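You operate a simulated robot arm through the tools that you are given. There is no shell and no other tool. Be economical: measure what you need, move in short steps, check, and stop when the job is done.

The job below is to be done with a simulated two-armed robot. You get a single attempt, and the scene is never put back.

TASK
Carry the green crate to the roller table in both hands.
Fine: first put in the tray of the big carton's size and shut the lid; it ends at the table's end stop.

Only the result counts: the job must be done as asked and must still hold three seconds after the hand-in. Knocking over, shifting, dropping, spilling or breaking anything else fails it. A push-on lid holds only when it is set on centred and level and pressed home; a screw cap is set on level and turned clockwise until tight.

THE ROBOT
Two 7-joint arms with two-finger parallel grippers on one trunk, on a base that drives. Base frame: it is fixed to the floor where the robot stands at the start and does not move with it; the origin is under the middle of the robot, x ahead of it, y to its left, z up. Units: mm, degrees, N and s.
The left shoulder is at the start at [70, 134, 1276], the right one opposite. With the tool pointing down near the work surface each hand reaches from about 100 to 600 mm from the robot's upright axis, wherever it stands, measured 20 degrees to its own side. Places, roughly: compact grill [600, -1200, 800]; crate lid [600, 0, 1000]; inside of the green crate [500, 0, 800]; steel rollers [600, -700, 700]. Payload 1.57 kg a hand.
Tool frame (each hand has its own): the origin (TCP) lies between the finger pads and is the grasp point; the fingertips stand 30 mm ahead of it; z points along the fingers, y is the line along which they close. Largest opening 80 mm; finger width 17, thickness 12; the body of the gripper, 40 by 82 mm, starts 80 mm behind the TCP.
Orientation is that of the tool frame in the base frame, as [roll, pitch, yaw] about the fixed x, y, z axes, in that order (R = Rz(yaw) Ry(pitch) Rx(roll)). With the fingers straight down and closing along the base's y, the tool's x points along the base's -x, its y along +y and its z along -z.

THE INTERFACE
- The arms move only by the tool drive_tool. It takes "left_series", "right_series" or both (then of equal length, played together; a hand with none holds still); each is text: rows parted by semicolons, each of 7 numbers parted by spaces: the shift along the tool's x, y, z in mm, then the turn, a rotation vector about the tool's x, y, z in degrees, then the gripper command, from -1 (shut) to 1 (fully open), values between in proportion. In form: tx ty tz wx wy wz gripper; .... A call has 1 to 8 rows; each row is the pose to reach, as a shift and turn from the pose commanded when the call began, along the tool's axes at that moment. Rows are played at 5 a second. More than 50 mm and 8.6 degrees between two rows, or a gripper value outside its range, and nothing of the call is played. A pose out of reach is approached as far as the arm can. The call stops where the force on the tool passes 40 N (or 10 N more than at its start, if that is more) or the arm is blocked; 0.2 s more then pass. Each finger travels about 153 mm/s and halts on what it meets, pressing with about 39 N; the grip force reading is that of the motor and also rises with nothing between the fingers. The clock runs only during rows and for 0.2 s after the last one: add rows that repeat a pose to give the fingers time. It gives the time, the measured TCP pose, the force on the tool (base axes), the opening and the grip force at its end, in the units of the frame above (readings bear some noise), with the torque about the TCP (base axes, N m) and any sound that the robot's microphone picked up, and new pictures: "pictures" is both (left out), scene, wrist or none (wrist: the cameras of the hands that moved).
- Cameras (640 x 400 px; columns grow to the right, rows downward): "scene" is now at [129.1, -20.2, 1488.8]; the picture's right is [-0.25, -0.97, 0.00], its down [-0.71, 0.18, -0.68] and it looks along [0.66, -0.17, -0.73] (base axes); focal length 248 px, centre (320, 200). "left" rides on the left gripper at [72, 7, -122] in its tool frame; the picture's right is [-0.09, 1.00, 0.00], its down [-0.84, -0.08, -0.54] and it looks along [-0.54, -0.05, 0.84] (tool axes); focal length 238 px, centre (320, 200). "right" rides on the right gripper at [72, -7, -122] in its tool frame; the picture's right is [0.09, 1.00, 0.00], its down [-0.84, 0.08, -0.54] and it looks along [-0.54, 0.05, 0.84] (tool axes); focal length 238 px, centre (320, 200). There is no depth. A picture from a camera that has moved, and an enlarged one, comes with that camera's place and axes in the base frame and with its lens.
- move_column(by): slides the trunk up (or, below 0, down) by that many mm; the arms and the scene camera ride with it, the base frame stays. It gives what a move gives, with no picture.
- steer(legs): drives the robot by 1 to 6 legs, each [ahead, left, turn to the left] in mm, mm and degrees, along the robot's own axes; the way and the turn of a leg run together, so that a leg with both is an arc; at most 1500 mm and 180 degrees a leg. The arms and the cameras ride along, it lands a little off, and it stops where it bumps. It gives what a move gives, and a new picture of the scene camera.
- turn_head(pan, tilt): turns the head with the scene camera to pan (to the left, within 86 degrees either way) and tilt (down, from -29 to 69), counted from straight ahead of the robot. It gives what a move gives, and a new picture of the scene camera.
- inspect(camera, box): a new picture of the part [left, top, right, bottom] of that camera's present view, enlarged. No time passes.
- sign_off(): hands the job in; it is judged then, once.

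Go step by step. Nothing tells you exact positions but the pictures and the camera data: compare them with the known pose of the tool, close in by small moves and look again before you grip or let go. The budget is 120 turns and 260 pictures, counting those below and the enlarged ones. Unless the task says otherwise, let go and move clear before handing in, and close with one line.

The tools are called as name(argument=value, ...) on one line, values as JSON. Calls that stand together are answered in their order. drive_tool: Moves the arms, as the interface text tells. Its arguments: {"type":"object","properties":{"left_series":{"type":"string"},"right_series":{"type":"string"},"pictures":{"type":"string","enum":["both","scene","wrist","none"]}},"required":[]} The other tools are called the same way: move_column (by) slides the trunk up or down; steer (legs) drives the base; turn_head (pan, tilt) turns the head that bears the scene camera; inspect (camera, box) takes an enlarged picture of a part of a camera's view; sign_off () hands the job in.

At the start:

```text
t: 0.0
left_tcp_pos: [385.9, 53.9, 1278.1]
left_ee_rot: [-180.0, 0.1, -179.9]
left_ft_force: [0.7, -0.5, 0.0]
left_ft_torque: [-0.03, 0.01, 0.0]
left_grip_width: 80.2
left_grasp_force: 0.1
right_tcp_pos: [434.2, -320.6, 1250.7]
right_ee_rot: [179.9, 0.0, 180.0]
right_ft_force: [0.7, 0.5, -0.2]
right_ft_torque: [-0.01, 0.0, 0.03]
right_grip_width: 80.0
right_grasp_force: 0.0
trunk travel left (down, up): [-850.0, 90.0]
robot x, y, heading: [-1.9, 2.1, -0.1]
head pan, tilt: [-14.2, 46.8]
```

scene: 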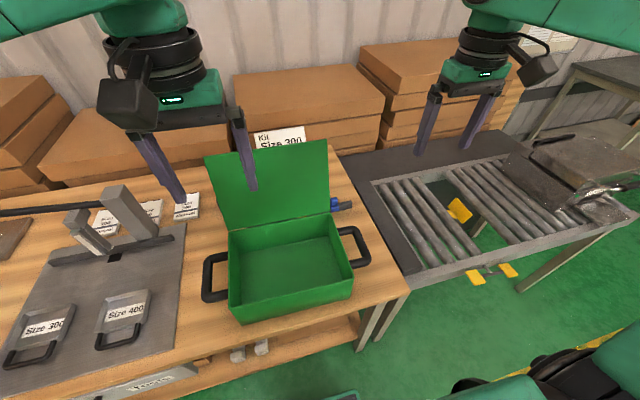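
right: 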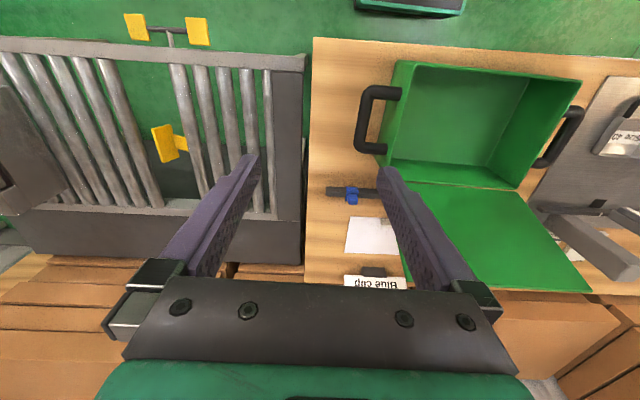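
left: 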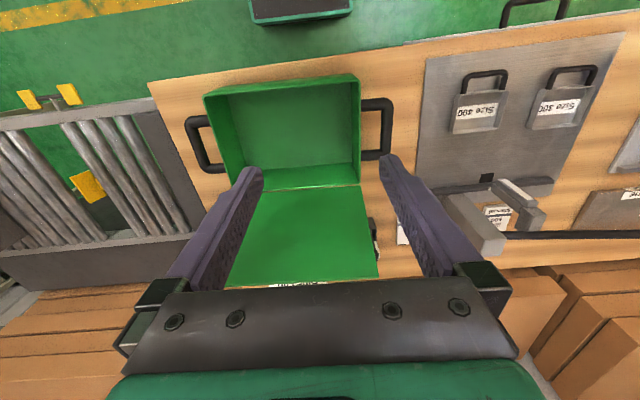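

I see a green crate with an open hinged lid on the table, two trays with handles ("Size 300"/"Size 400"?), cartons behind with a size label, and a roller table on the right with a grill and yellow things. I'll enlarge the labels and the roller table first.

inspect(camera="scene", box=[200, 90, 400, 215])

inspect(camera="scene", box=[0, 170, 240, 320])

inspect(camera="scene", box=[0, 280, 220, 400])

turn_head(pan=-50, tilt=40)

```text
3.20 times, centred on (300, 152) of scene
camera zoom: at [129.1, -20.2, 1488.8], right [-0.25, -0.97, 0.0], down [-0.71, 0.18, -0.68], along [0.66, -0.17, -0.73], focal length 794 px, centre (384, 352)
```

zoom: 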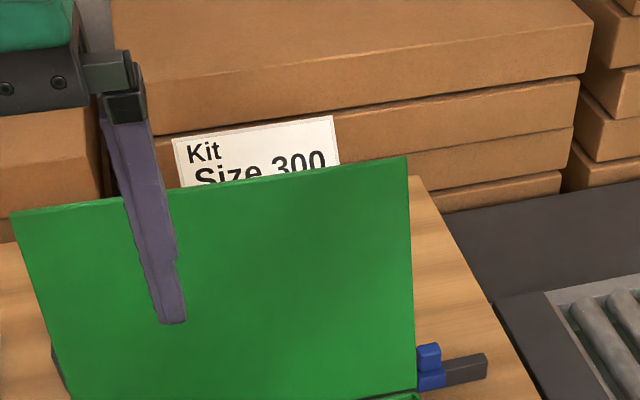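

```text
2.67 times, centred on (120, 245) of scene
camera zoom: at [129.1, -20.2, 1488.8], right [-0.25, -0.97, 0.0], down [-0.71, 0.18, -0.68], along [0.66, -0.17, -0.73], focal length 661 px, centre (853, 80)
```

zoom: 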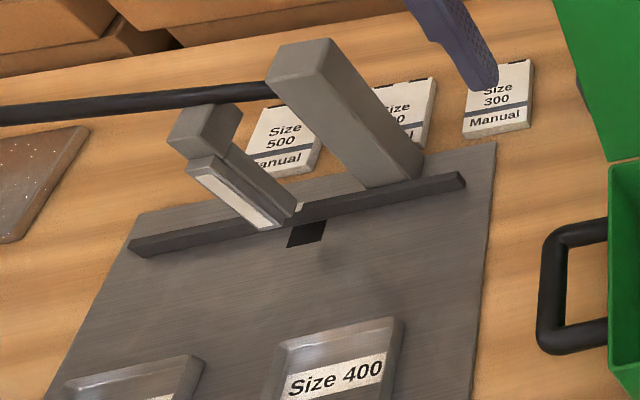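

```text
2.91 times, centred on (110, 340) of scene
camera zoom: at [129.1, -20.2, 1488.8], right [-0.25, -0.97, 0.0], down [-0.71, 0.18, -0.68], along [0.66, -0.17, -0.73], focal length 721 px, centre (931, -207)
```

zoom: 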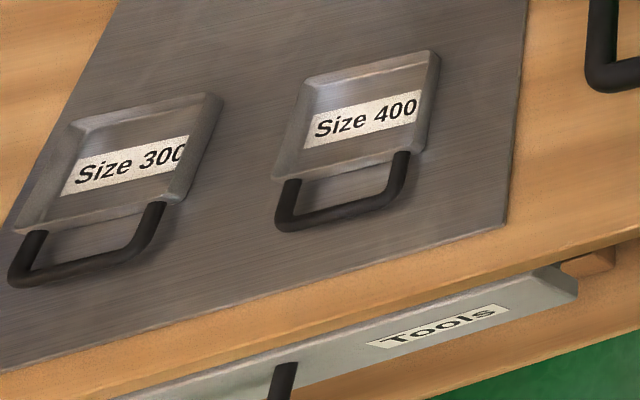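

```text
t: 1.0
left_tcp_pos: [386.6, 53.5, 1280.7]
left_ee_rot: [180.0, 0.0, 180.0]
left_ft_force: [0.1, -0.3, -0.5]
left_ft_torque: [0.04, -0.02, 0.0]
left_grip_width: 80.3
left_grasp_force: 0.0
right_tcp_pos: [434.6, -321.3, 1250.4]
right_ee_rot: [-179.9, 0.1, 179.9]
right_ft_force: [0.4, 0.2, 0.3]
right_ft_torque: [-0.01, -0.01, -0.01]
right_grip_width: 80.0
right_grasp_force: 0.1
trunk travel left (down, up): [-850.0, 90.0]
robot x, y, heading: [1.2, 3.4, 0.1]
head pan, tilt: [-50.0, 40.0]
camera scene: at [106.4, -65.7, 1498.6], right [-0.77, -0.64, 0.0], down [-0.41, 0.49, -0.77], along [0.49, -0.59, -0.64], focal length 248 px, centre (320, 200)
```

scene: 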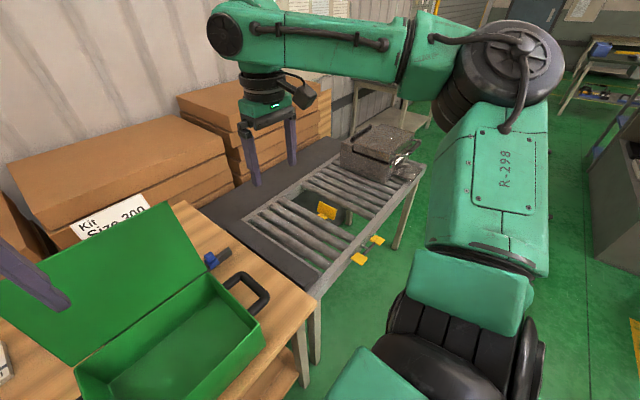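

The carton seen reads "Kit Size 300", so the tray in question looks like "Size 300", pending other cartons. I'll inspect the roller table and look around left for other cartons.

inspect(camera="scene", box=[200, 110, 440, 300])

turn_head(pan=30, tilt=30)

inspect(camera="right", box=[0, 0, 320, 280])

```text
2.11 times, centred on (320, 205) of scene
camera zoom: at [106.4, -65.7, 1498.6], right [-0.77, -0.64, 0.0], down [-0.41, 0.49, -0.77], along [0.49, -0.59, -0.64], focal length 522 px, centre (320, 190)
```

zoom: 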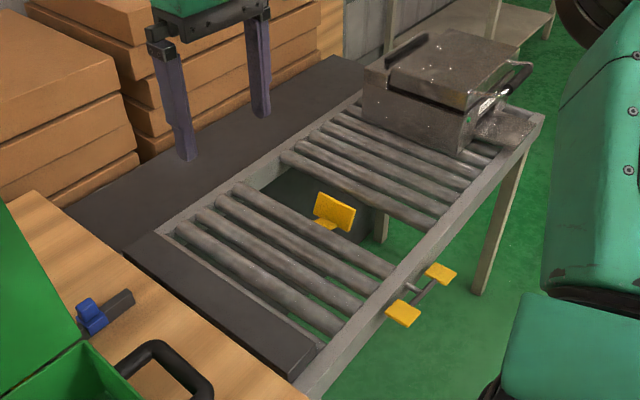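

```text
t: 2.5
left_tcp_pos: [386.0, 54.3, 1278.5]
left_ee_rot: [180.0, 0.0, -180.0]
left_ft_force: [0.6, -0.5, 0.4]
left_ft_torque: [0.02, 0.0, 0.0]
left_grip_width: 80.0
left_grasp_force: 0.0
right_tcp_pos: [433.8, -321.6, 1250.9]
right_ee_rot: [180.0, 0.0, 179.9]
right_ft_force: [-0.1, -0.4, -0.5]
right_ft_torque: [0.0, 0.01, -0.01]
right_grip_width: 79.9
right_grasp_force: 0.0
trunk travel left (down, up): [-850.0, 90.0]
robot x, y, heading: [1.2, -3.0, -0.0]
head pan, tilt: [30.0, 30.0]
camera scene: at [130.1, 44.5, 1514.0], right [0.5, -0.87, 0.0], down [-0.43, -0.25, -0.87], along [0.75, 0.43, -0.5], focal length 248 px, centre (320, 200)
```

scene: 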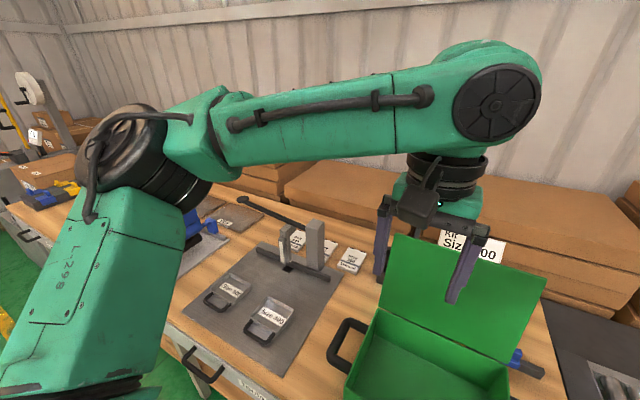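

```text
1.43 times, centred on (160, 140) of right
camera zoom: at [361.1, -328.0, 1371.9], right [-0.09, 1.0, 0.0], down [0.84, 0.08, 0.54], along [0.54, 0.05, -0.84], focal length 340 px, centre (549, 286)
```

zoom: 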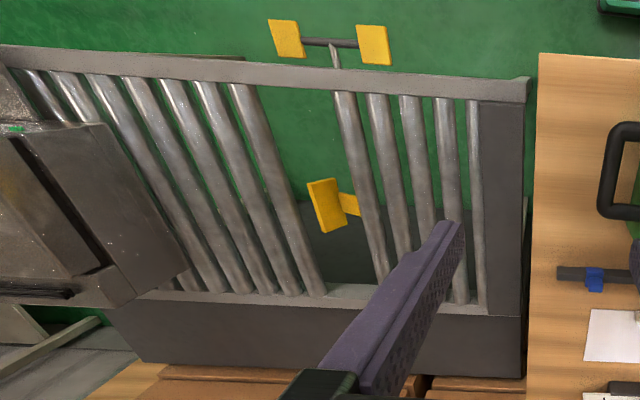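

The roller table's rollers run along x, with a yellow plate in a gap of the rollers, a yellow T-shaped pedal/handle at the near rail, and a dark beam at the end nearest the workbench. I'll drive right to get a better look at it before anything is touched.

turn_head(pan=-20, tilt=50)

steer(legs=[[-100, 0, 0], [0, -600, 0]])

```text
t: 3.7
left_tcp_pos: [386.0, 53.6, 1279.3]
left_ee_rot: [179.9, -0.1, 179.9]
left_ft_force: [0.2, -0.5, -0.3]
left_ft_torque: [0.0, 0.03, -0.02]
left_grip_width: 80.0
left_grasp_force: 0.0
right_tcp_pos: [433.7, -321.1, 1249.8]
right_ee_rot: [-179.9, 0.0, 180.0]
right_ft_force: [0.6, 0.9, -0.1]
right_ft_torque: [-0.06, 0.01, 0.0]
right_grip_width: 80.2
right_grasp_force: 0.1
trunk travel left (down, up): [-850.0, 90.0]
robot x, y, heading: [-2.8, -1.9, -0.1]
head pan, tilt: [-20.0, 50.0]
camera scene: at [124.1, -26.9, 1484.5], right [-0.34, -0.94, 0.0], down [-0.72, 0.26, -0.64], along [0.6, -0.22, -0.77], focal length 248 px, centre (320, 200)
```

scene: 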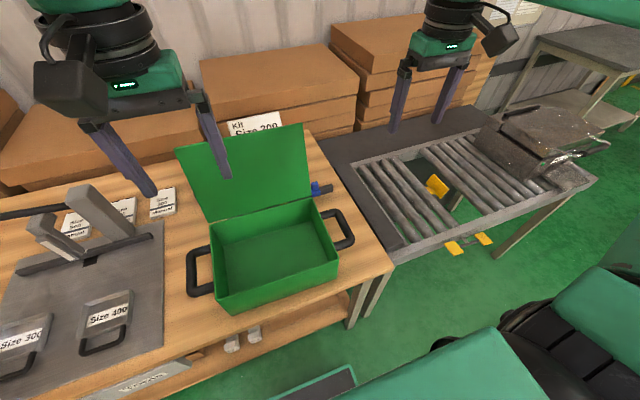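

```text
t: 7.9
left_tcp_pos: [286.3, -556.2, 1279.3]
left_ee_rot: [-179.9, 0.0, -179.3]
left_ft_force: [-0.6, -0.8, -0.2]
left_ft_torque: [0.01, -0.02, 0.02]
left_grip_width: 80.1
left_grasp_force: 0.1
right_tcp_pos: [340.0, -929.4, 1252.3]
right_ee_rot: [-179.9, 0.0, -179.3]
right_ft_force: [0.2, -0.7, -0.7]
right_ft_torque: [-0.01, 0.03, 0.01]
right_grip_width: 80.0
right_grasp_force: 0.1
trunk travel left (down, up): [-850.0, 90.0]
robot x, y, heading: [-99.2, -612.7, 0.5]
head pan, tilt: [-20.0, 50.0]
camera scene: at [26.8, -639.4, 1484.5], right [-0.33, -0.94, 0.0], down [-0.72, 0.25, -0.64], along [0.61, -0.21, -0.77], focal length 248 px, centre (320, 200)
```

scene: 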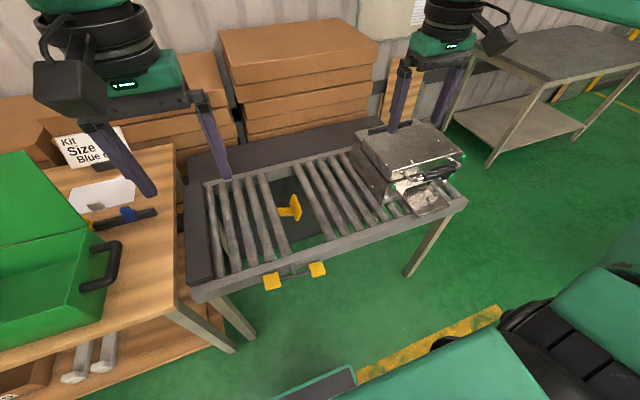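

From here the label has more lines; I'll enlarge the label and the roller table.

inspect(camera="scene", box=[0, 110, 200, 235])

inspect(camera="scene", box=[180, 120, 480, 307])

inspect(camera="left", box=[0, 0, 640, 400])

inspect(camera="right", box=[0, 0, 640, 400])

```text
3.20 times, centred on (100, 172) of scene
camera zoom: at [26.8, -639.4, 1484.5], right [-0.33, -0.94, 0.0], down [-0.72, 0.25, -0.64], along [0.61, -0.21, -0.77], focal length 794 px, centre (1024, 288)
```

zoom: 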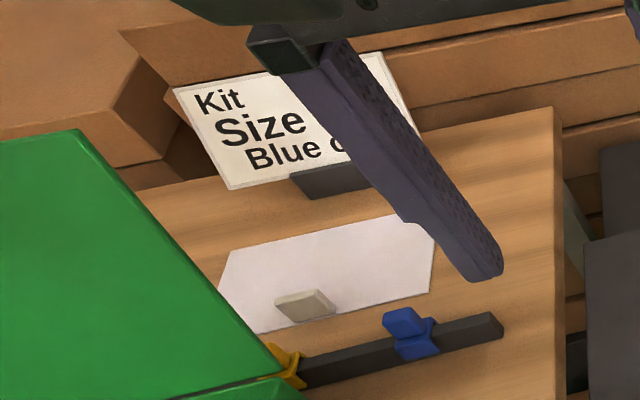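

```text
2.13 times, centred on (330, 214) of scene
camera zoom: at [26.8, -639.4, 1484.5], right [-0.33, -0.94, 0.0], down [-0.72, 0.25, -0.64], along [0.61, -0.21, -0.77], focal length 529 px, centre (299, 171)
```

zoom: 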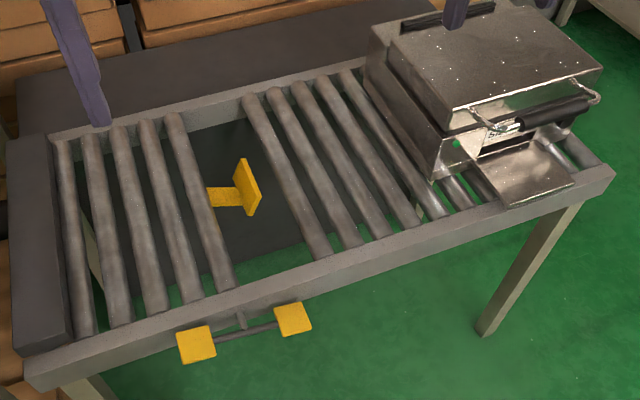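

```text
1.00 times, centred on (320, 200) of left
camera zoom: at [215.2, -549.4, 1402.3], right [0.08, 1.0, 0.0], down [0.84, -0.07, 0.54], along [0.54, -0.04, -0.84], focal length 238 px, centre (320, 200)
```

zoom: 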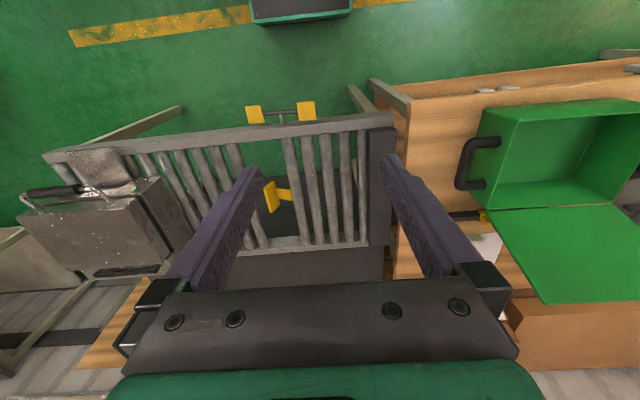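

```text
1.00 times, centred on (320, 200) of right
camera zoom: at [267.5, -937.4, 1372.4], right [-0.1, 0.99, 0.0], down [0.84, 0.09, 0.54], along [0.54, 0.06, -0.84], focal length 238 px, centre (320, 200)
```

zoom: 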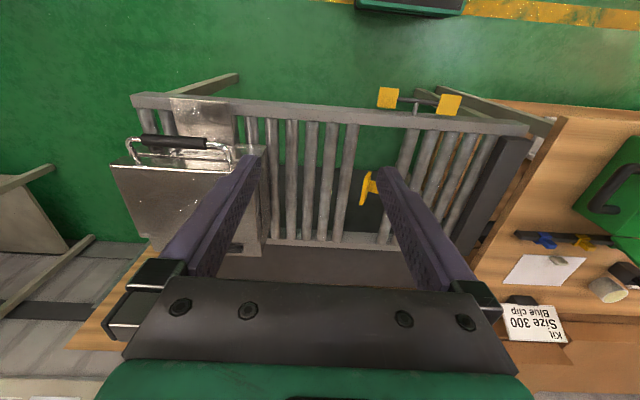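

The standing card says "Kit, Size 300, Blue clip" – but it's a card, not obviously the big carton. I'll look left for labelled cartons, and lower the column to view the roller table from closer.

turn_head(pan=55, tilt=15)

turn_head(pan=-50, tilt=25)

```text
t: 9.4
left_tcp_pos: [287.4, -557.4, 1280.0]
left_ee_rot: [179.9, 0.0, -179.2]
left_ft_force: [-0.1, 0.9, 1.1]
left_ft_torque: [-0.02, 0.01, 0.03]
left_grip_width: 80.0
left_grasp_force: 0.2
right_tcp_pos: [339.7, -931.2, 1251.1]
right_ee_rot: [180.0, 0.0, -179.2]
right_ft_force: [0.8, 0.5, 1.0]
right_ft_torque: [-0.02, -0.02, -0.02]
right_grip_width: 80.0
right_grasp_force: 0.0
trunk travel left (down, up): [-850.0, 90.0]
robot x, y, heading: [-100.9, -616.4, 0.8]
head pan, tilt: [55.0, 15.0]
camera scene: at [6.8, -538.8, 1538.2], right [0.83, -0.56, 0.0], down [-0.15, -0.21, -0.97], along [0.54, 0.8, -0.26], focal length 248 px, centre (320, 200)
```

scene: 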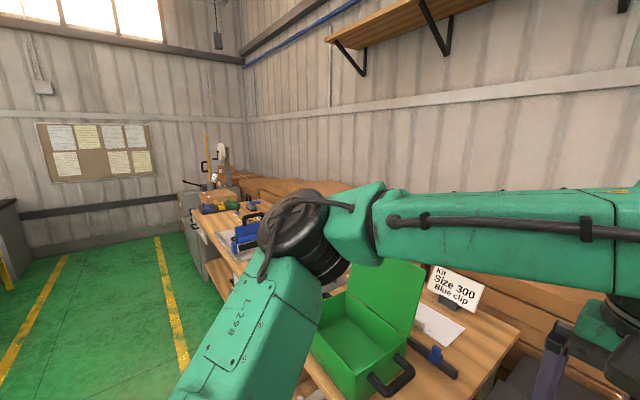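

```text
t: 11.2
left_tcp_pos: [287.8, -557.4, 1279.5]
left_ee_rot: [179.9, 0.0, -179.3]
left_ft_force: [0.5, -0.4, 0.7]
left_ft_torque: [0.01, 0.01, -0.01]
left_grip_width: 80.0
left_grasp_force: 0.1
right_tcp_pos: [340.0, -931.3, 1251.7]
right_ee_rot: [180.0, 0.0, -179.3]
right_ft_force: [-0.2, -0.1, -0.4]
right_ft_torque: [0.0, 0.0, 0.04]
right_grip_width: 79.9
right_grasp_force: 0.0
trunk travel left (down, up): [-850.0, 90.0]
robot x, y, heading: [-98.8, -617.8, 0.8]
head pan, tilt: [-50.0, 25.0]
camera scene: at [14.3, -685.5, 1521.9], right [-0.76, -0.65, 0.0], down [-0.28, 0.32, -0.91], along [0.59, -0.69, -0.42], focal length 248 px, centre (320, 200)
```

scene: 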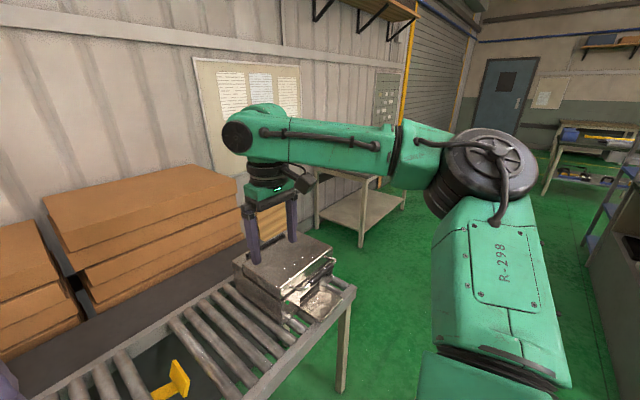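

No labelled carton here, so I'll check the far left later. First I lower the trunk for a low look at the stop mechanism.

move_column(by=-300)

turn_head(pan=-8, tilt=40)

inspect(camera="left", box=[0, 0, 640, 400])

```text
t: 14.2
left_tcp_pos: [287.9, -556.2, 979.8]
left_ee_rot: [-180.0, 0.0, -179.3]
left_ft_force: [0.4, 0.6, 0.1]
left_ft_torque: [0.03, 0.01, 0.03]
left_grip_width: 79.9
left_grasp_force: 0.1
right_tcp_pos: [339.7, -931.6, 950.9]
right_ee_rot: [180.0, -0.1, -179.3]
right_ft_force: [0.6, 0.0, 0.3]
right_ft_torque: [-0.02, 0.01, 0.02]
right_grip_width: 80.0
right_grasp_force: 0.0
trunk travel left (down, up): [-550.0, 390.0]
robot x, y, heading: [-98.7, -614.4, 0.6]
head pan, tilt: [-50.0, 25.0]
```

```text
t: 15.3
left_tcp_pos: [288.3, -556.7, 979.7]
left_ee_rot: [180.0, 0.0, -179.4]
left_ft_force: [0.2, -0.2, 0.6]
left_ft_torque: [0.01, 0.01, 0.01]
left_grip_width: 80.0
left_grasp_force: 0.1
right_tcp_pos: [339.2, -930.7, 950.6]
right_ee_rot: [-180.0, 0.0, -179.3]
right_ft_force: [0.2, -0.6, -0.9]
right_ft_torque: [0.05, 0.01, -0.03]
right_grip_width: 79.8
right_grasp_force: 0.1
trunk travel left (down, up): [-550.0, 390.0]
robot x, y, heading: [-98.2, -614.6, 0.4]
head pan, tilt: [-8.0, 40.0]
camera scene: at [38.4, -626.6, 1198.6], right [-0.13, -0.99, 0.0], down [-0.64, 0.08, -0.77], along [0.76, -0.1, -0.64], focal length 248 px, centre (320, 200)
```

scene: 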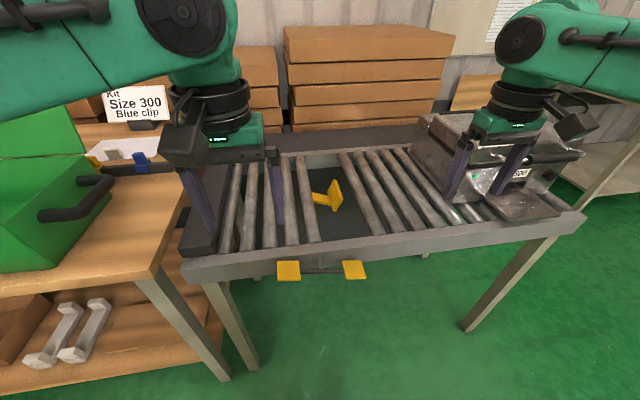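

```text
1.00 times, centred on (320, 200) of left
camera zoom: at [215.1, -551.0, 1102.4], right [0.08, 1.0, 0.0], down [0.84, -0.07, 0.54], along [0.54, -0.04, -0.84], focal length 238 px, centre (320, 200)
```

zoom: 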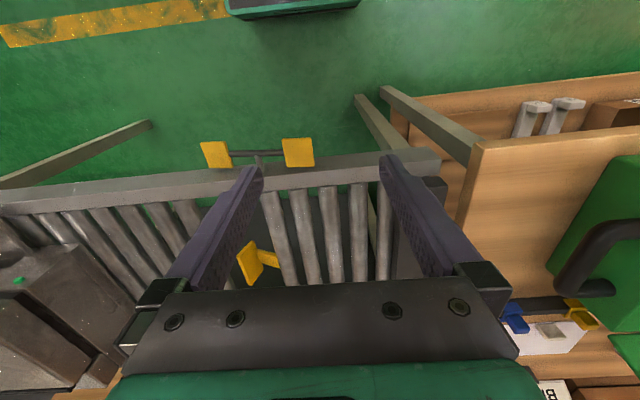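

inspect(camera="scene", box=[160, 130, 400, 290])

inspect(camera="scene", box=[430, 100, 620, 230])

turn_head(pan=-8, tilt=69)

```text
2.50 times, centred on (280, 210) of scene
camera zoom: at [38.4, -626.6, 1198.6], right [-0.13, -0.99, 0.0], down [-0.64, 0.08, -0.77], along [0.76, -0.1, -0.64], focal length 620 px, centre (420, 175)
```

zoom: 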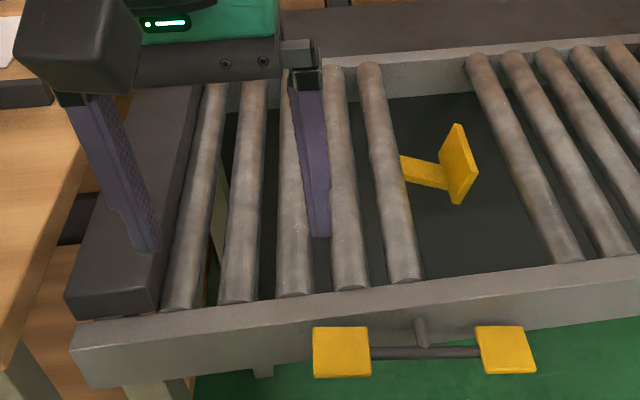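

```text
3.08 times, centred on (525, 165) of scene
camera zoom: at [38.4, -626.6, 1198.6], right [-0.13, -0.99, 0.0], down [-0.64, 0.08, -0.77], along [0.76, -0.1, -0.64], focal length 763 px, centre (-311, 308)
```

zoom: 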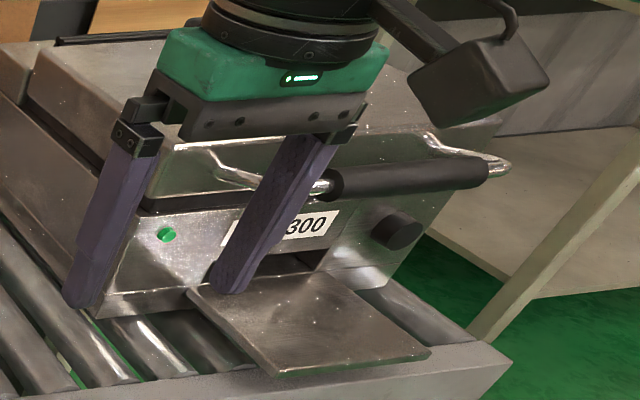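

```text
t: 16.2
left_tcp_pos: [287.5, -557.1, 979.7]
left_ee_rot: [180.0, -0.1, -179.3]
left_ft_force: [-0.6, -0.3, 0.4]
left_ft_torque: [0.02, -0.02, -0.01]
left_grip_width: 80.2
left_grasp_force: 0.0
right_tcp_pos: [340.7, -930.5, 950.7]
right_ee_rot: [180.0, 0.0, -179.3]
right_ft_force: [0.4, -0.4, -0.2]
right_ft_torque: [0.03, 0.0, 0.01]
right_grip_width: 80.1
right_grasp_force: 0.1
trunk travel left (down, up): [-550.0, 390.0]
robot x, y, heading: [-97.7, -619.3, 0.5]
head pan, tilt: [-8.0, 68.8]
camera scene: at [9.6, -622.8, 1162.5], right [-0.13, -0.99, 0.0], down [-0.92, 0.12, -0.36], along [0.36, -0.05, -0.93], focal length 248 px, centre (320, 200)
```

scene: 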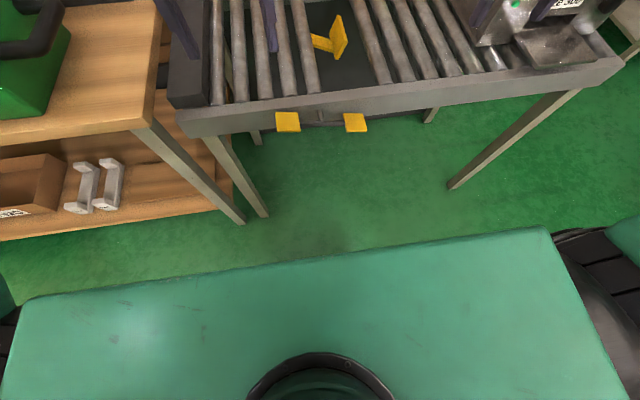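

A cardboard carton with a label sits on the bench's lower shelf. I'll go and look at that shelf from in front and low.

inspect(camera="scene", box=[0, 140, 140, 228])

steer(legs=[[-450, 0, 0], [0, 500, 0]])

turn_head(pan=0, tilt=50)

```text
4.55 times, centred on (70, 184) of scene
camera zoom: at [9.6, -622.8, 1162.5], right [-0.13, -0.99, 0.0], down [-0.92, 0.12, -0.36], along [0.36, -0.05, -0.93], focal length 1127 px, centre (1456, 273)
```

zoom: 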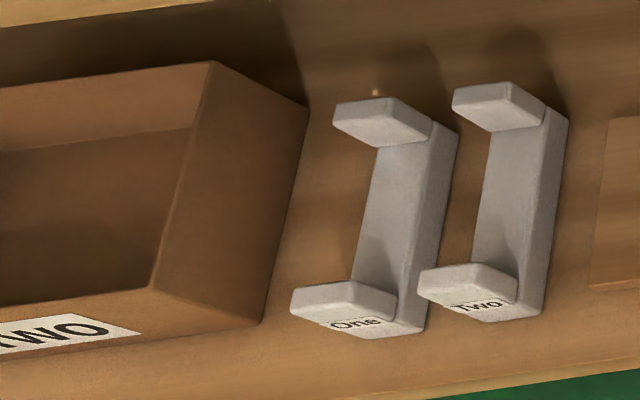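

```text
t: 21.5
left_tcp_pos: [-160.8, -56.1, 979.7]
left_ee_rot: [179.9, 0.1, -179.9]
left_ft_force: [-0.6, 0.7, 0.3]
left_ft_torque: [-0.02, 0.03, 0.0]
left_grip_width: 80.0
left_grasp_force: 0.0
right_tcp_pos: [-112.2, -429.8, 951.0]
right_ee_rot: [180.0, 0.0, -179.9]
right_ft_force: [0.9, 0.0, -0.3]
right_ft_torque: [0.04, 0.04, -0.02]
right_grip_width: 80.4
right_grasp_force: 0.1
trunk travel left (down, up): [-550.0, 390.0]
robot x, y, heading: [-546.0, -109.3, -0.0]
head pan, tilt: [-8.0, 68.8]
camera scene: at [-440.0, -119.2, 1162.5], right [-0.14, -0.99, 0.0], down [-0.92, 0.13, -0.36], along [0.36, -0.05, -0.93], focal length 248 px, centre (320, 200)
```

scene: 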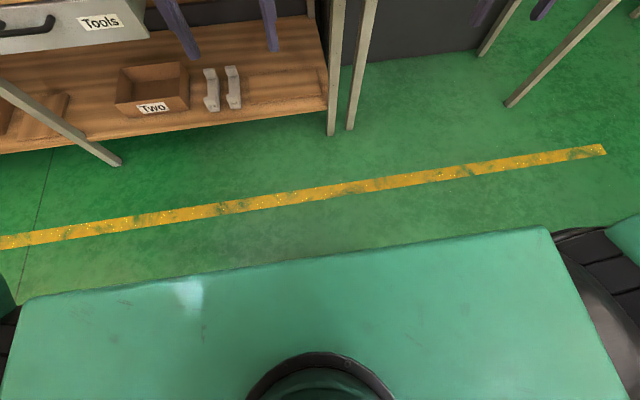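

```text
t: 22.4
left_tcp_pos: [-161.1, -57.0, 980.3]
left_ee_rot: [179.9, 0.0, -179.9]
left_ft_force: [0.1, -1.0, 0.9]
left_ft_torque: [0.02, 0.01, 0.03]
left_grip_width: 79.8
left_grasp_force: 0.1
right_tcp_pos: [-112.5, -430.9, 951.6]
right_ee_rot: [-179.9, 0.0, -179.9]
right_ft_force: [-0.2, 0.1, 0.2]
right_ft_torque: [0.01, 0.0, -0.04]
right_grip_width: 80.0
right_grasp_force: 0.2
trunk travel left (down, up): [-550.0, 390.0]
robot x, y, heading: [-547.9, -110.1, 0.3]
head pan, tilt: [0.0, 50.0]
camera scene: at [-418.4, -111.6, 1184.4], right [0.0, -1.0, 0.0], down [-0.77, 0.0, -0.64], along [0.64, 0.0, -0.77], focal length 248 px, centre (320, 200)
```

scene: 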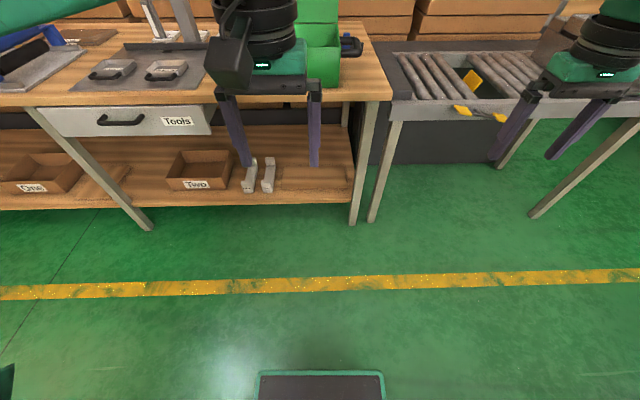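

Shelf boxes "One"/"Two" are not it. I'll move left and raise up to look for labelled cartons on the left bench.

steer(legs=[[0, 900, 0]])

move_column(by=300)

turn_head(pan=0, tilt=25)

turn_head(pan=45, tilt=25)

```text
t: 27.1
left_tcp_pos: [-146.0, 825.4, 981.2]
left_ee_rot: [179.9, 0.1, 178.2]
left_ft_force: [-0.3, 0.6, 0.7]
left_ft_torque: [-0.02, -0.04, -0.02]
left_grip_width: 79.7
left_grasp_force: 0.1
right_tcp_pos: [-111.9, 448.9, 951.2]
right_ee_rot: [-180.0, 0.0, 178.1]
right_ft_force: [0.0, 0.6, -0.3]
right_ft_torque: [0.0, -0.02, 0.0]
right_grip_width: 79.7
right_grasp_force: 0.0
trunk travel left (down, up): [-550.0, 390.0]
robot x, y, heading: [-530.4, 780.2, -1.8]
head pan, tilt: [0.0, 50.0]
camera scene: at [-405.0, 779.1, 1184.4], right [-0.03, -1.0, 0.0], down [-0.77, 0.02, -0.64], along [0.64, -0.02, -0.77], focal length 248 px, centre (320, 200)
```

scene: 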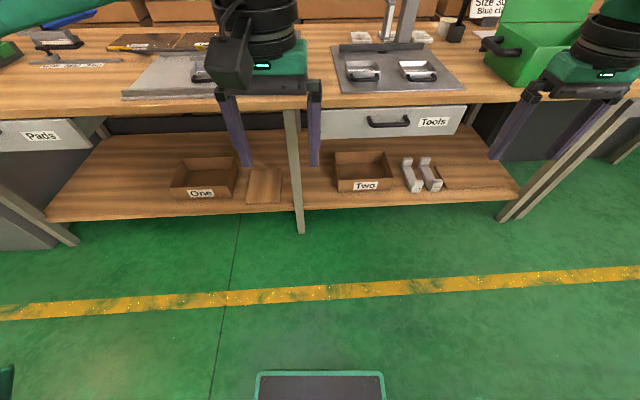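

```text
t: 30.1
left_tcp_pos: [-144.9, 825.3, 1281.4]
left_ee_rot: [-180.0, 0.1, 178.1]
left_ft_force: [-0.2, -1.1, 0.0]
left_ft_torque: [-0.04, -0.01, -0.02]
left_grip_width: 79.8
left_grasp_force: 0.0
right_tcp_pos: [-111.0, 448.6, 1250.3]
right_ee_rot: [-179.9, 0.0, 178.1]
right_ft_force: [0.1, 0.0, -0.5]
right_ft_torque: [0.01, 0.02, -0.01]
right_grip_width: 79.9
right_grasp_force: 0.1
trunk travel left (down, up): [-850.0, 90.0]
robot x, y, heading: [-531.8, 782.6, -1.6]
head pan, tilt: [0.0, 50.0]
```

```text
t: 31.0
left_tcp_pos: [-146.6, 825.5, 1280.1]
left_ee_rot: [180.0, -0.1, 178.1]
left_ft_force: [0.5, -0.1, 0.0]
left_ft_torque: [0.04, 0.03, 0.03]
left_grip_width: 80.0
left_grasp_force: 0.1
right_tcp_pos: [-110.3, 449.8, 1250.7]
right_ee_rot: [-180.0, 0.0, 178.1]
right_ft_force: [-1.0, -0.5, -0.6]
right_ft_torque: [0.01, 0.03, 0.03]
right_grip_width: 80.1
right_grasp_force: 0.1
trunk travel left (down, up): [-850.0, 90.0]
robot x, y, heading: [-534.0, 785.1, -2.2]
head pan, tilt: [0.0, 25.0]
camera scene: at [-389.8, 778.5, 1521.9], right [-0.03, -1.0, 0.0], down [-0.42, 0.01, -0.91], along [0.91, -0.03, -0.42], focal length 248 px, centre (320, 200)
```

scene: 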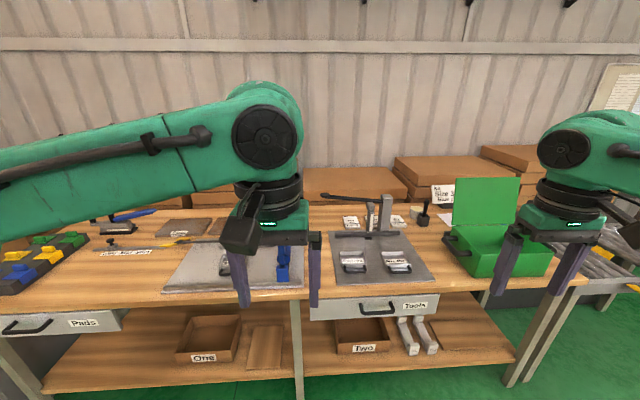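

```text
t: 32.1
left_tcp_pos: [-146.4, 825.9, 1279.2]
left_ee_rot: [180.0, 0.0, 178.1]
left_ft_force: [0.4, 1.0, 0.0]
left_ft_torque: [0.01, 0.02, -0.01]
left_grip_width: 80.0
left_grasp_force: 0.0
right_tcp_pos: [-110.6, 449.3, 1250.8]
right_ee_rot: [-180.0, 0.0, 178.1]
right_ft_force: [0.0, 0.2, -1.1]
right_ft_torque: [0.0, -0.01, 0.02]
right_grip_width: 80.0
right_grasp_force: 0.1
trunk travel left (down, up): [-850.0, 90.0]
robot x, y, heading: [-532.3, 780.8, -1.9]
head pan, tilt: [45.0, 25.0]
camera scene: at [-414.6, 844.4, 1521.9], right [0.68, -0.73, 0.0], down [-0.31, -0.29, -0.91], along [0.66, 0.62, -0.42], focal length 248 px, centre (320, 200)
```

scene: 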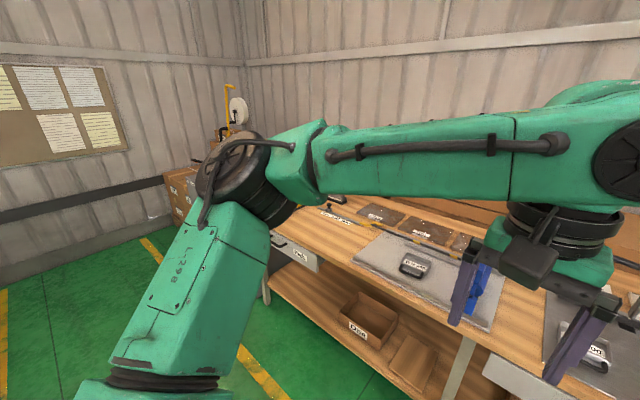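

There are cartons with labels at the far left behind the arm, and a third tray under the left hand. I'll go further left and enlarge.

inspect(camera="scene", box=[150, 80, 270, 240])

inspect(camera="scene", box=[340, 190, 500, 310])

steer(legs=[[0, 700, 0]])

turn_head(pan=10, tilt=25)

```text
2.50 times, centred on (210, 160) of scene
camera zoom: at [-414.6, 844.4, 1521.9], right [0.68, -0.73, 0.0], down [-0.31, -0.29, -0.91], along [0.66, 0.62, -0.42], focal length 620 px, centre (595, 300)
```

zoom: 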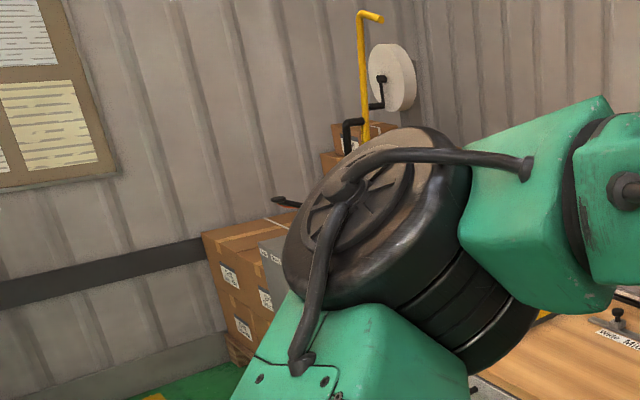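

```text
3.33 times, centred on (420, 250) of scene
camera zoom: at [-414.6, 844.4, 1521.9], right [0.68, -0.73, 0.0], down [-0.31, -0.29, -0.91], along [0.66, 0.62, -0.42], focal length 826 px, centre (-13, 33)
```

zoom: 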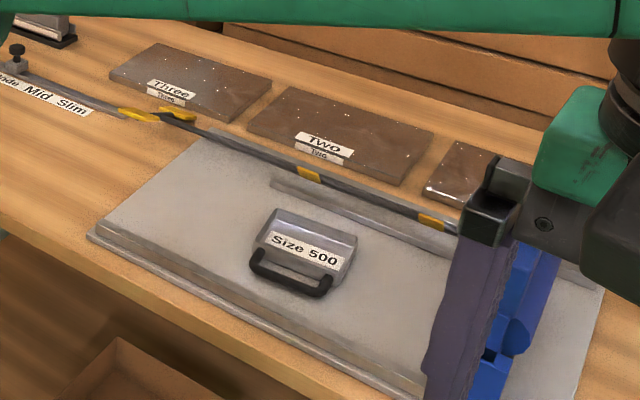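

```text
t: 36.0
left_tcp_pos: [-121.3, 1537.3, 1280.2]
left_ee_rot: [179.9, 0.1, 177.9]
left_ft_force: [0.0, -0.2, -0.7]
left_ft_torque: [0.0, 0.02, 0.02]
left_grip_width: 80.0
left_grasp_force: 0.0
right_tcp_pos: [-87.7, 1161.5, 1250.6]
right_ee_rot: [179.9, -0.1, 177.8]
right_ft_force: [0.2, -0.8, 1.0]
right_ft_torque: [0.0, 0.0, 0.04]
right_grip_width: 80.1
right_grasp_force: 0.1
trunk travel left (down, up): [-850.0, 90.0]
robot x, y, heading: [-509.3, 1498.0, -2.2]
head pan, tilt: [45.0, 25.0]
camera scene: at [-389.5, 1558.5, 1522.0], right [0.68, -0.73, 0.0], down [-0.31, -0.29, -0.91], along [0.66, 0.62, -0.42], focal length 248 px, centre (320, 200)
```

scene: 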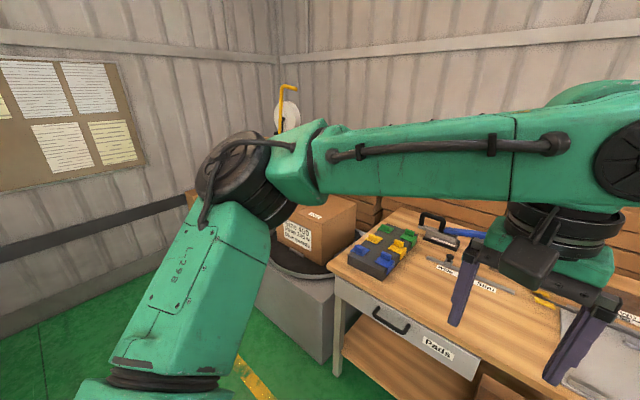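

```text
t: 37.0
left_tcp_pos: [-120.8, 1538.7, 1279.8]
left_ee_rot: [-180.0, -0.1, 177.9]
left_ft_force: [0.2, 0.1, 0.2]
left_ft_torque: [0.02, 0.0, -0.02]
left_grip_width: 80.0
left_grasp_force: 0.0
right_tcp_pos: [-87.1, 1162.4, 1251.3]
right_ee_rot: [180.0, 0.0, 177.8]
right_ft_force: [0.1, 0.1, 0.0]
right_ft_torque: [-0.02, 0.02, -0.01]
right_grip_width: 80.1
right_grasp_force: 0.1
trunk travel left (down, up): [-850.0, 90.0]
robot x, y, heading: [-506.7, 1500.8, -2.1]
head pan, tilt: [10.0, 25.0]
camera scene: at [-365.8, 1510.3, 1521.9], right [0.14, -0.99, 0.0], down [-0.42, -0.06, -0.91], along [0.9, 0.12, -0.42], focal length 248 px, centre (320, 200)
```

scene: 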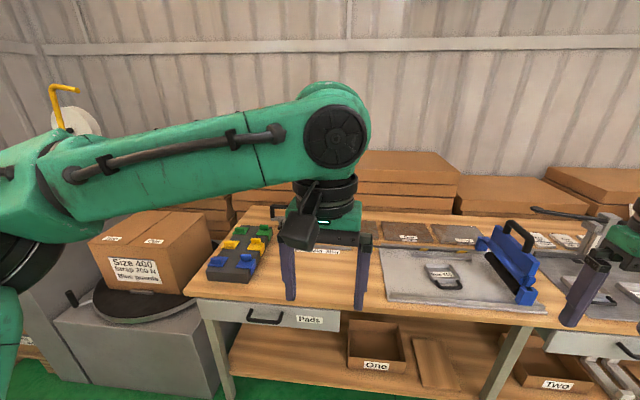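

The big carton stands on a turntable at the far left and its label starts "Size 400 …". I'll enlarge it.

inspect(camera="scene", box=[80, 200, 220, 300])

steer(legs=[[0, 600, 0]])

```text
4.00 times, centred on (150, 250) of scene
camera zoom: at [-365.8, 1510.3, 1521.9], right [0.14, -0.99, 0.0], down [-0.42, -0.06, -0.91], along [0.9, 0.12, -0.42], focal length 992 px, centre (1000, 0)
```

zoom: 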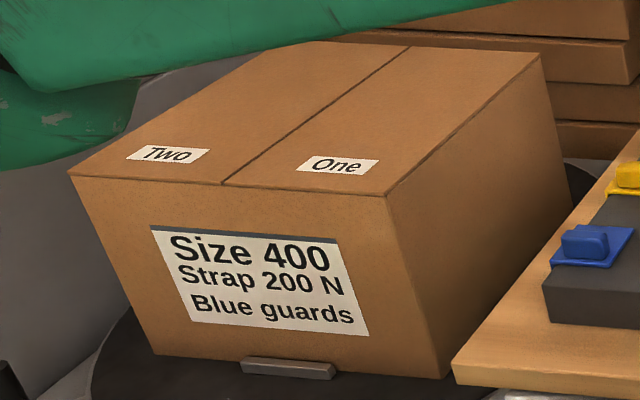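

```text
t: 40.3
left_tcp_pos: [-93.2, 2115.2, 1279.2]
left_ee_rot: [179.9, 0.0, 176.9]
left_ft_force: [0.1, -0.6, 0.6]
left_ft_torque: [0.01, 0.01, 0.01]
left_grip_width: 80.0
left_grasp_force: 0.1
right_tcp_pos: [-66.7, 1738.3, 1249.8]
right_ee_rot: [179.9, -0.1, 176.8]
right_ft_force: [0.0, 0.6, -1.0]
right_ft_torque: [0.01, 0.02, 0.0]
right_grip_width: 80.2
right_grasp_force: 0.1
trunk travel left (down, up): [-850.0, 90.0]
robot x, y, heading: [-475.0, 2082.9, -2.7]
head pan, tilt: [10.0, 25.0]
camera scene: at [-338.7, 2089.9, 1521.9], right [0.12, -0.99, 0.0], down [-0.42, -0.05, -0.91], along [0.9, 0.11, -0.42], focal length 248 px, centre (320, 200)
```

scene: 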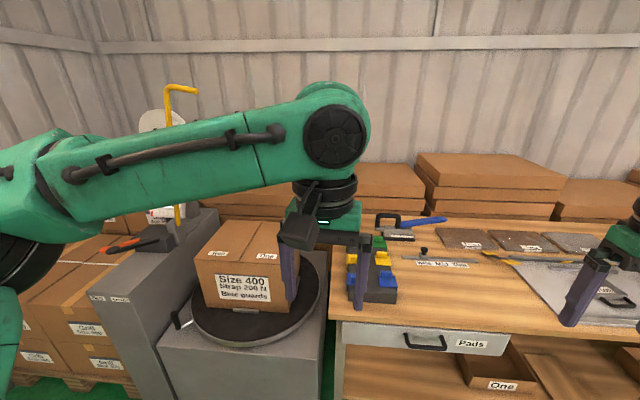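

inspect(camera="scene", box=[0, 200, 160, 400])

steer(legs=[[-100, 500, 0]])

```text
2.00 times, centred on (80, 300) of scene
camera zoom: at [-338.7, 2089.9, 1521.9], right [0.12, -0.99, 0.0], down [-0.42, -0.05, -0.91], along [0.9, 0.11, -0.42], focal length 496 px, centre (800, 0)
```

zoom: 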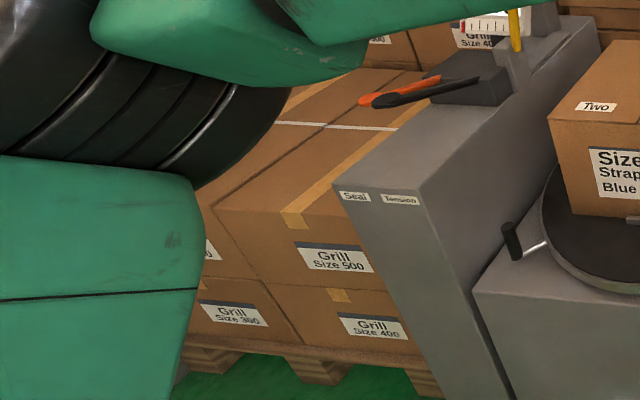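

```text
t: 43.4
left_tcp_pos: [-170.0, 2631.7, 1279.4]
left_ee_rot: [179.9, 0.0, 177.5]
left_ft_force: [0.7, -0.5, -0.6]
left_ft_torque: [0.03, 0.01, -0.01]
left_grip_width: 80.1
left_grasp_force: 0.1
right_tcp_pos: [-138.3, 2254.8, 1250.3]
right_ee_rot: [179.9, 0.1, 177.4]
right_ft_force: [0.3, -0.9, -0.3]
right_ft_torque: [0.01, 0.0, -0.02]
right_grip_width: 79.7
right_grasp_force: 0.1
trunk travel left (down, up): [-850.0, 90.0]
robot x, y, heading: [-559.7, 2595.5, -2.6]
head pan, tilt: [10.0, 25.0]
camera scene: at [-414.5, 2603.8, 1521.9], right [0.13, -0.99, 0.0], down [-0.42, -0.05, -0.91], along [0.9, 0.12, -0.42], focal length 248 px, centre (320, 200)
```

scene: 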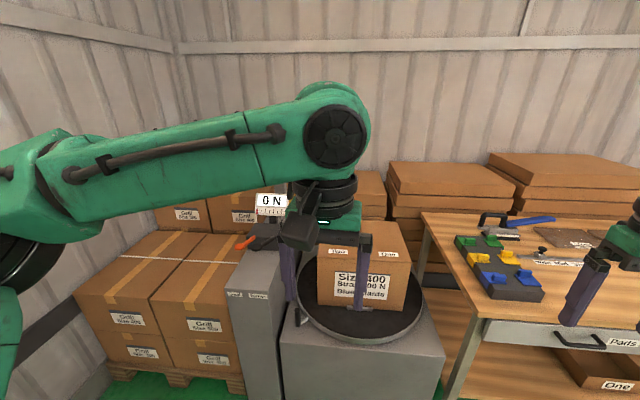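

The lone big carton on the turntable reads "Size 400" (the pallet boxes are uniform grill cartons of all sizes), so the tray needed is Size 400. Driving back to the bench in front of the trays.

steer(legs=[[0, 0, 2.6], [0, -1250, 0], [0, -1150, 0]])

turn_head(pan=0, tilt=45)

```text
t: 55.6
left_tcp_pos: [-103.3, 246.4, 1278.8]
left_ee_rot: [-179.9, 0.0, -178.0]
left_ft_force: [-0.6, 1.0, 0.1]
left_ft_torque: [0.01, 0.01, 0.01]
left_grip_width: 80.0
left_grasp_force: 0.0
right_tcp_pos: [-41.6, -126.7, 1250.4]
right_ee_rot: [-180.0, 0.0, -178.0]
right_ft_force: [-0.2, 0.6, 0.1]
right_ft_torque: [0.0, 0.0, 0.0]
right_grip_width: 79.8
right_grasp_force: 0.0
trunk travel left (down, up): [-850.0, 90.0]
robot x, y, heading: [-490.5, 177.3, 1.8]
head pan, tilt: [10.0, 25.0]
camera scene: at [-345.3, 199.6, 1521.9], right [0.21, -0.98, 0.0], down [-0.41, -0.09, -0.91], along [0.89, 0.19, -0.42], focal length 248 px, centre (320, 200)
```

scene: 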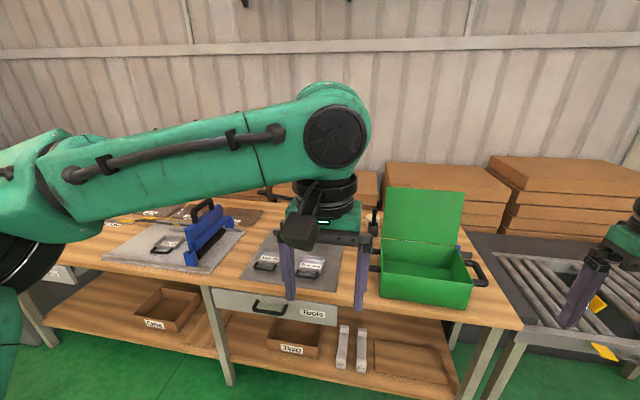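

```text
t: 56.4
left_tcp_pos: [-102.9, 245.1, 1278.3]
left_ee_rot: [179.9, 0.0, -178.0]
left_ft_force: [-0.6, -0.2, 0.1]
left_ft_torque: [0.02, -0.01, 0.04]
left_grip_width: 80.1
left_grasp_force: 0.1
right_tcp_pos: [-42.2, -127.4, 1251.3]
right_ee_rot: [179.9, 0.0, -178.0]
right_ft_force: [0.2, -0.4, 0.7]
right_ft_torque: [0.02, 0.0, 0.01]
right_grip_width: 80.2
right_grasp_force: 0.1
trunk travel left (down, up): [-850.0, 90.0]
robot x, y, heading: [-488.1, 174.3, 1.9]
head pan, tilt: [0.0, 45.0]
camera scene: at [-354.1, 182.1, 1491.4], right [0.04, -1.0, 0.0], down [-0.71, -0.03, -0.71], along [0.71, 0.03, -0.71], focal length 248 px, centre (320, 200)
```

scene: 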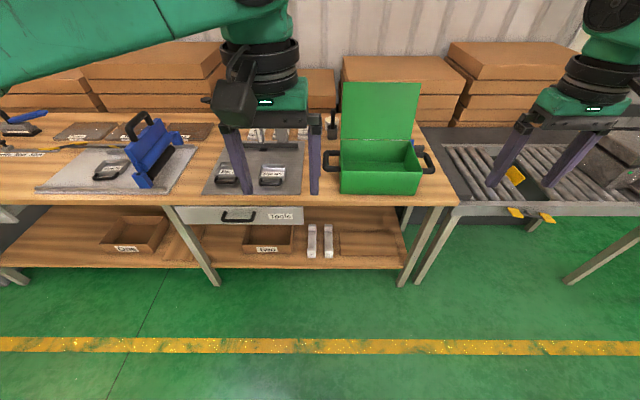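

Now drive up to the bench in front of the trays.

steer(legs=[[0, 0, -1.9], [470, 0, 0]])

turn_head(pan=5, tilt=62)

inspect(camera="left", box=[0, 0, 640, 400])

```text
t: 59.6
left_tcp_pos: [366.0, 230.0, 1280.9]
left_ee_rot: [180.0, 0.1, 179.7]
left_ft_force: [0.8, -0.4, 0.3]
left_ft_torque: [0.04, -0.02, 0.0]
left_grip_width: 79.9
left_grasp_force: 0.0
right_tcp_pos: [411.6, -144.9, 1252.4]
right_ee_rot: [-179.9, 0.2, 179.6]
right_ft_force: [0.4, 0.2, 0.0]
right_ft_torque: [0.01, 0.01, 0.0]
right_grip_width: 79.9
right_grasp_force: 0.2
trunk travel left (down, up): [-850.0, 90.0]
robot x, y, heading: [-18.3, 174.5, -0.2]
head pan, tilt: [0.0, 45.0]
camera scene: at [112.7, 176.2, 1491.6], right [-0.01, -1.0, 0.0], down [-0.71, 0.0, -0.71], along [0.71, 0.0, -0.71], focal length 248 px, centre (320, 200)
```

scene: 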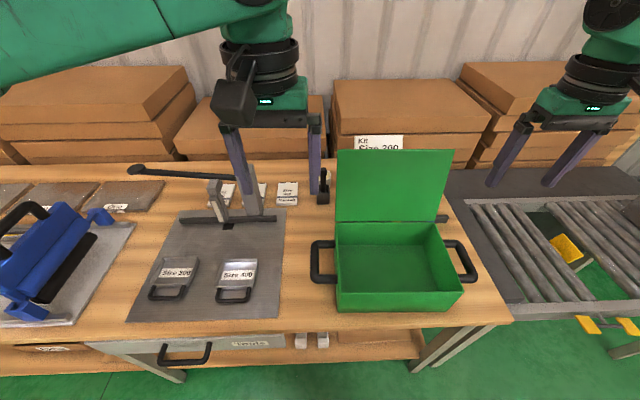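

```text
t: 60.4
left_tcp_pos: [368.3, 228.6, 1278.8]
left_ee_rot: [180.0, 0.0, 179.6]
left_ft_force: [0.4, -0.2, -0.7]
left_ft_torque: [-0.03, 0.01, 0.0]
left_grip_width: 79.7
left_grasp_force: 0.0
right_tcp_pos: [414.6, -145.5, 1251.0]
right_ee_rot: [180.0, -0.1, 179.6]
right_ft_force: [0.3, 0.7, -0.7]
right_ft_torque: [0.01, -0.01, -0.01]
right_grip_width: 80.1
right_grasp_force: 0.0
trunk travel left (down, up): [-850.0, 90.0]
robot x, y, heading: [-22.0, 175.2, -0.2]
head pan, tilt: [5.0, 62.0]
camera scene: at [98.2, 181.9, 1469.6], right [0.08, -1.0, 0.0], down [-0.88, -0.07, -0.47], along [0.47, 0.04, -0.88], focal length 248 px, centre (320, 200)
```

scene: 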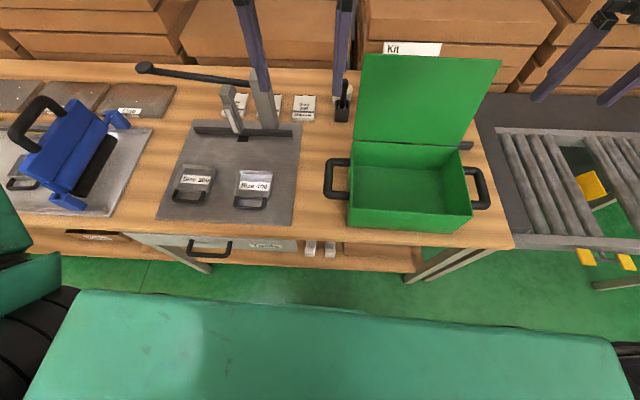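

```text
1.00 times, centred on (320, 200) of left
camera zoom: at [296.2, 236.5, 1402.2], right [0.1, 1.0, 0.0], down [0.84, -0.08, 0.54], along [0.54, -0.05, -0.84], focal length 238 px, centre (320, 200)
```

zoom: 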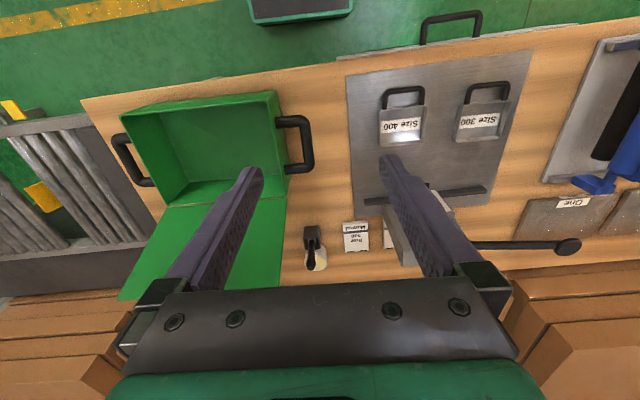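

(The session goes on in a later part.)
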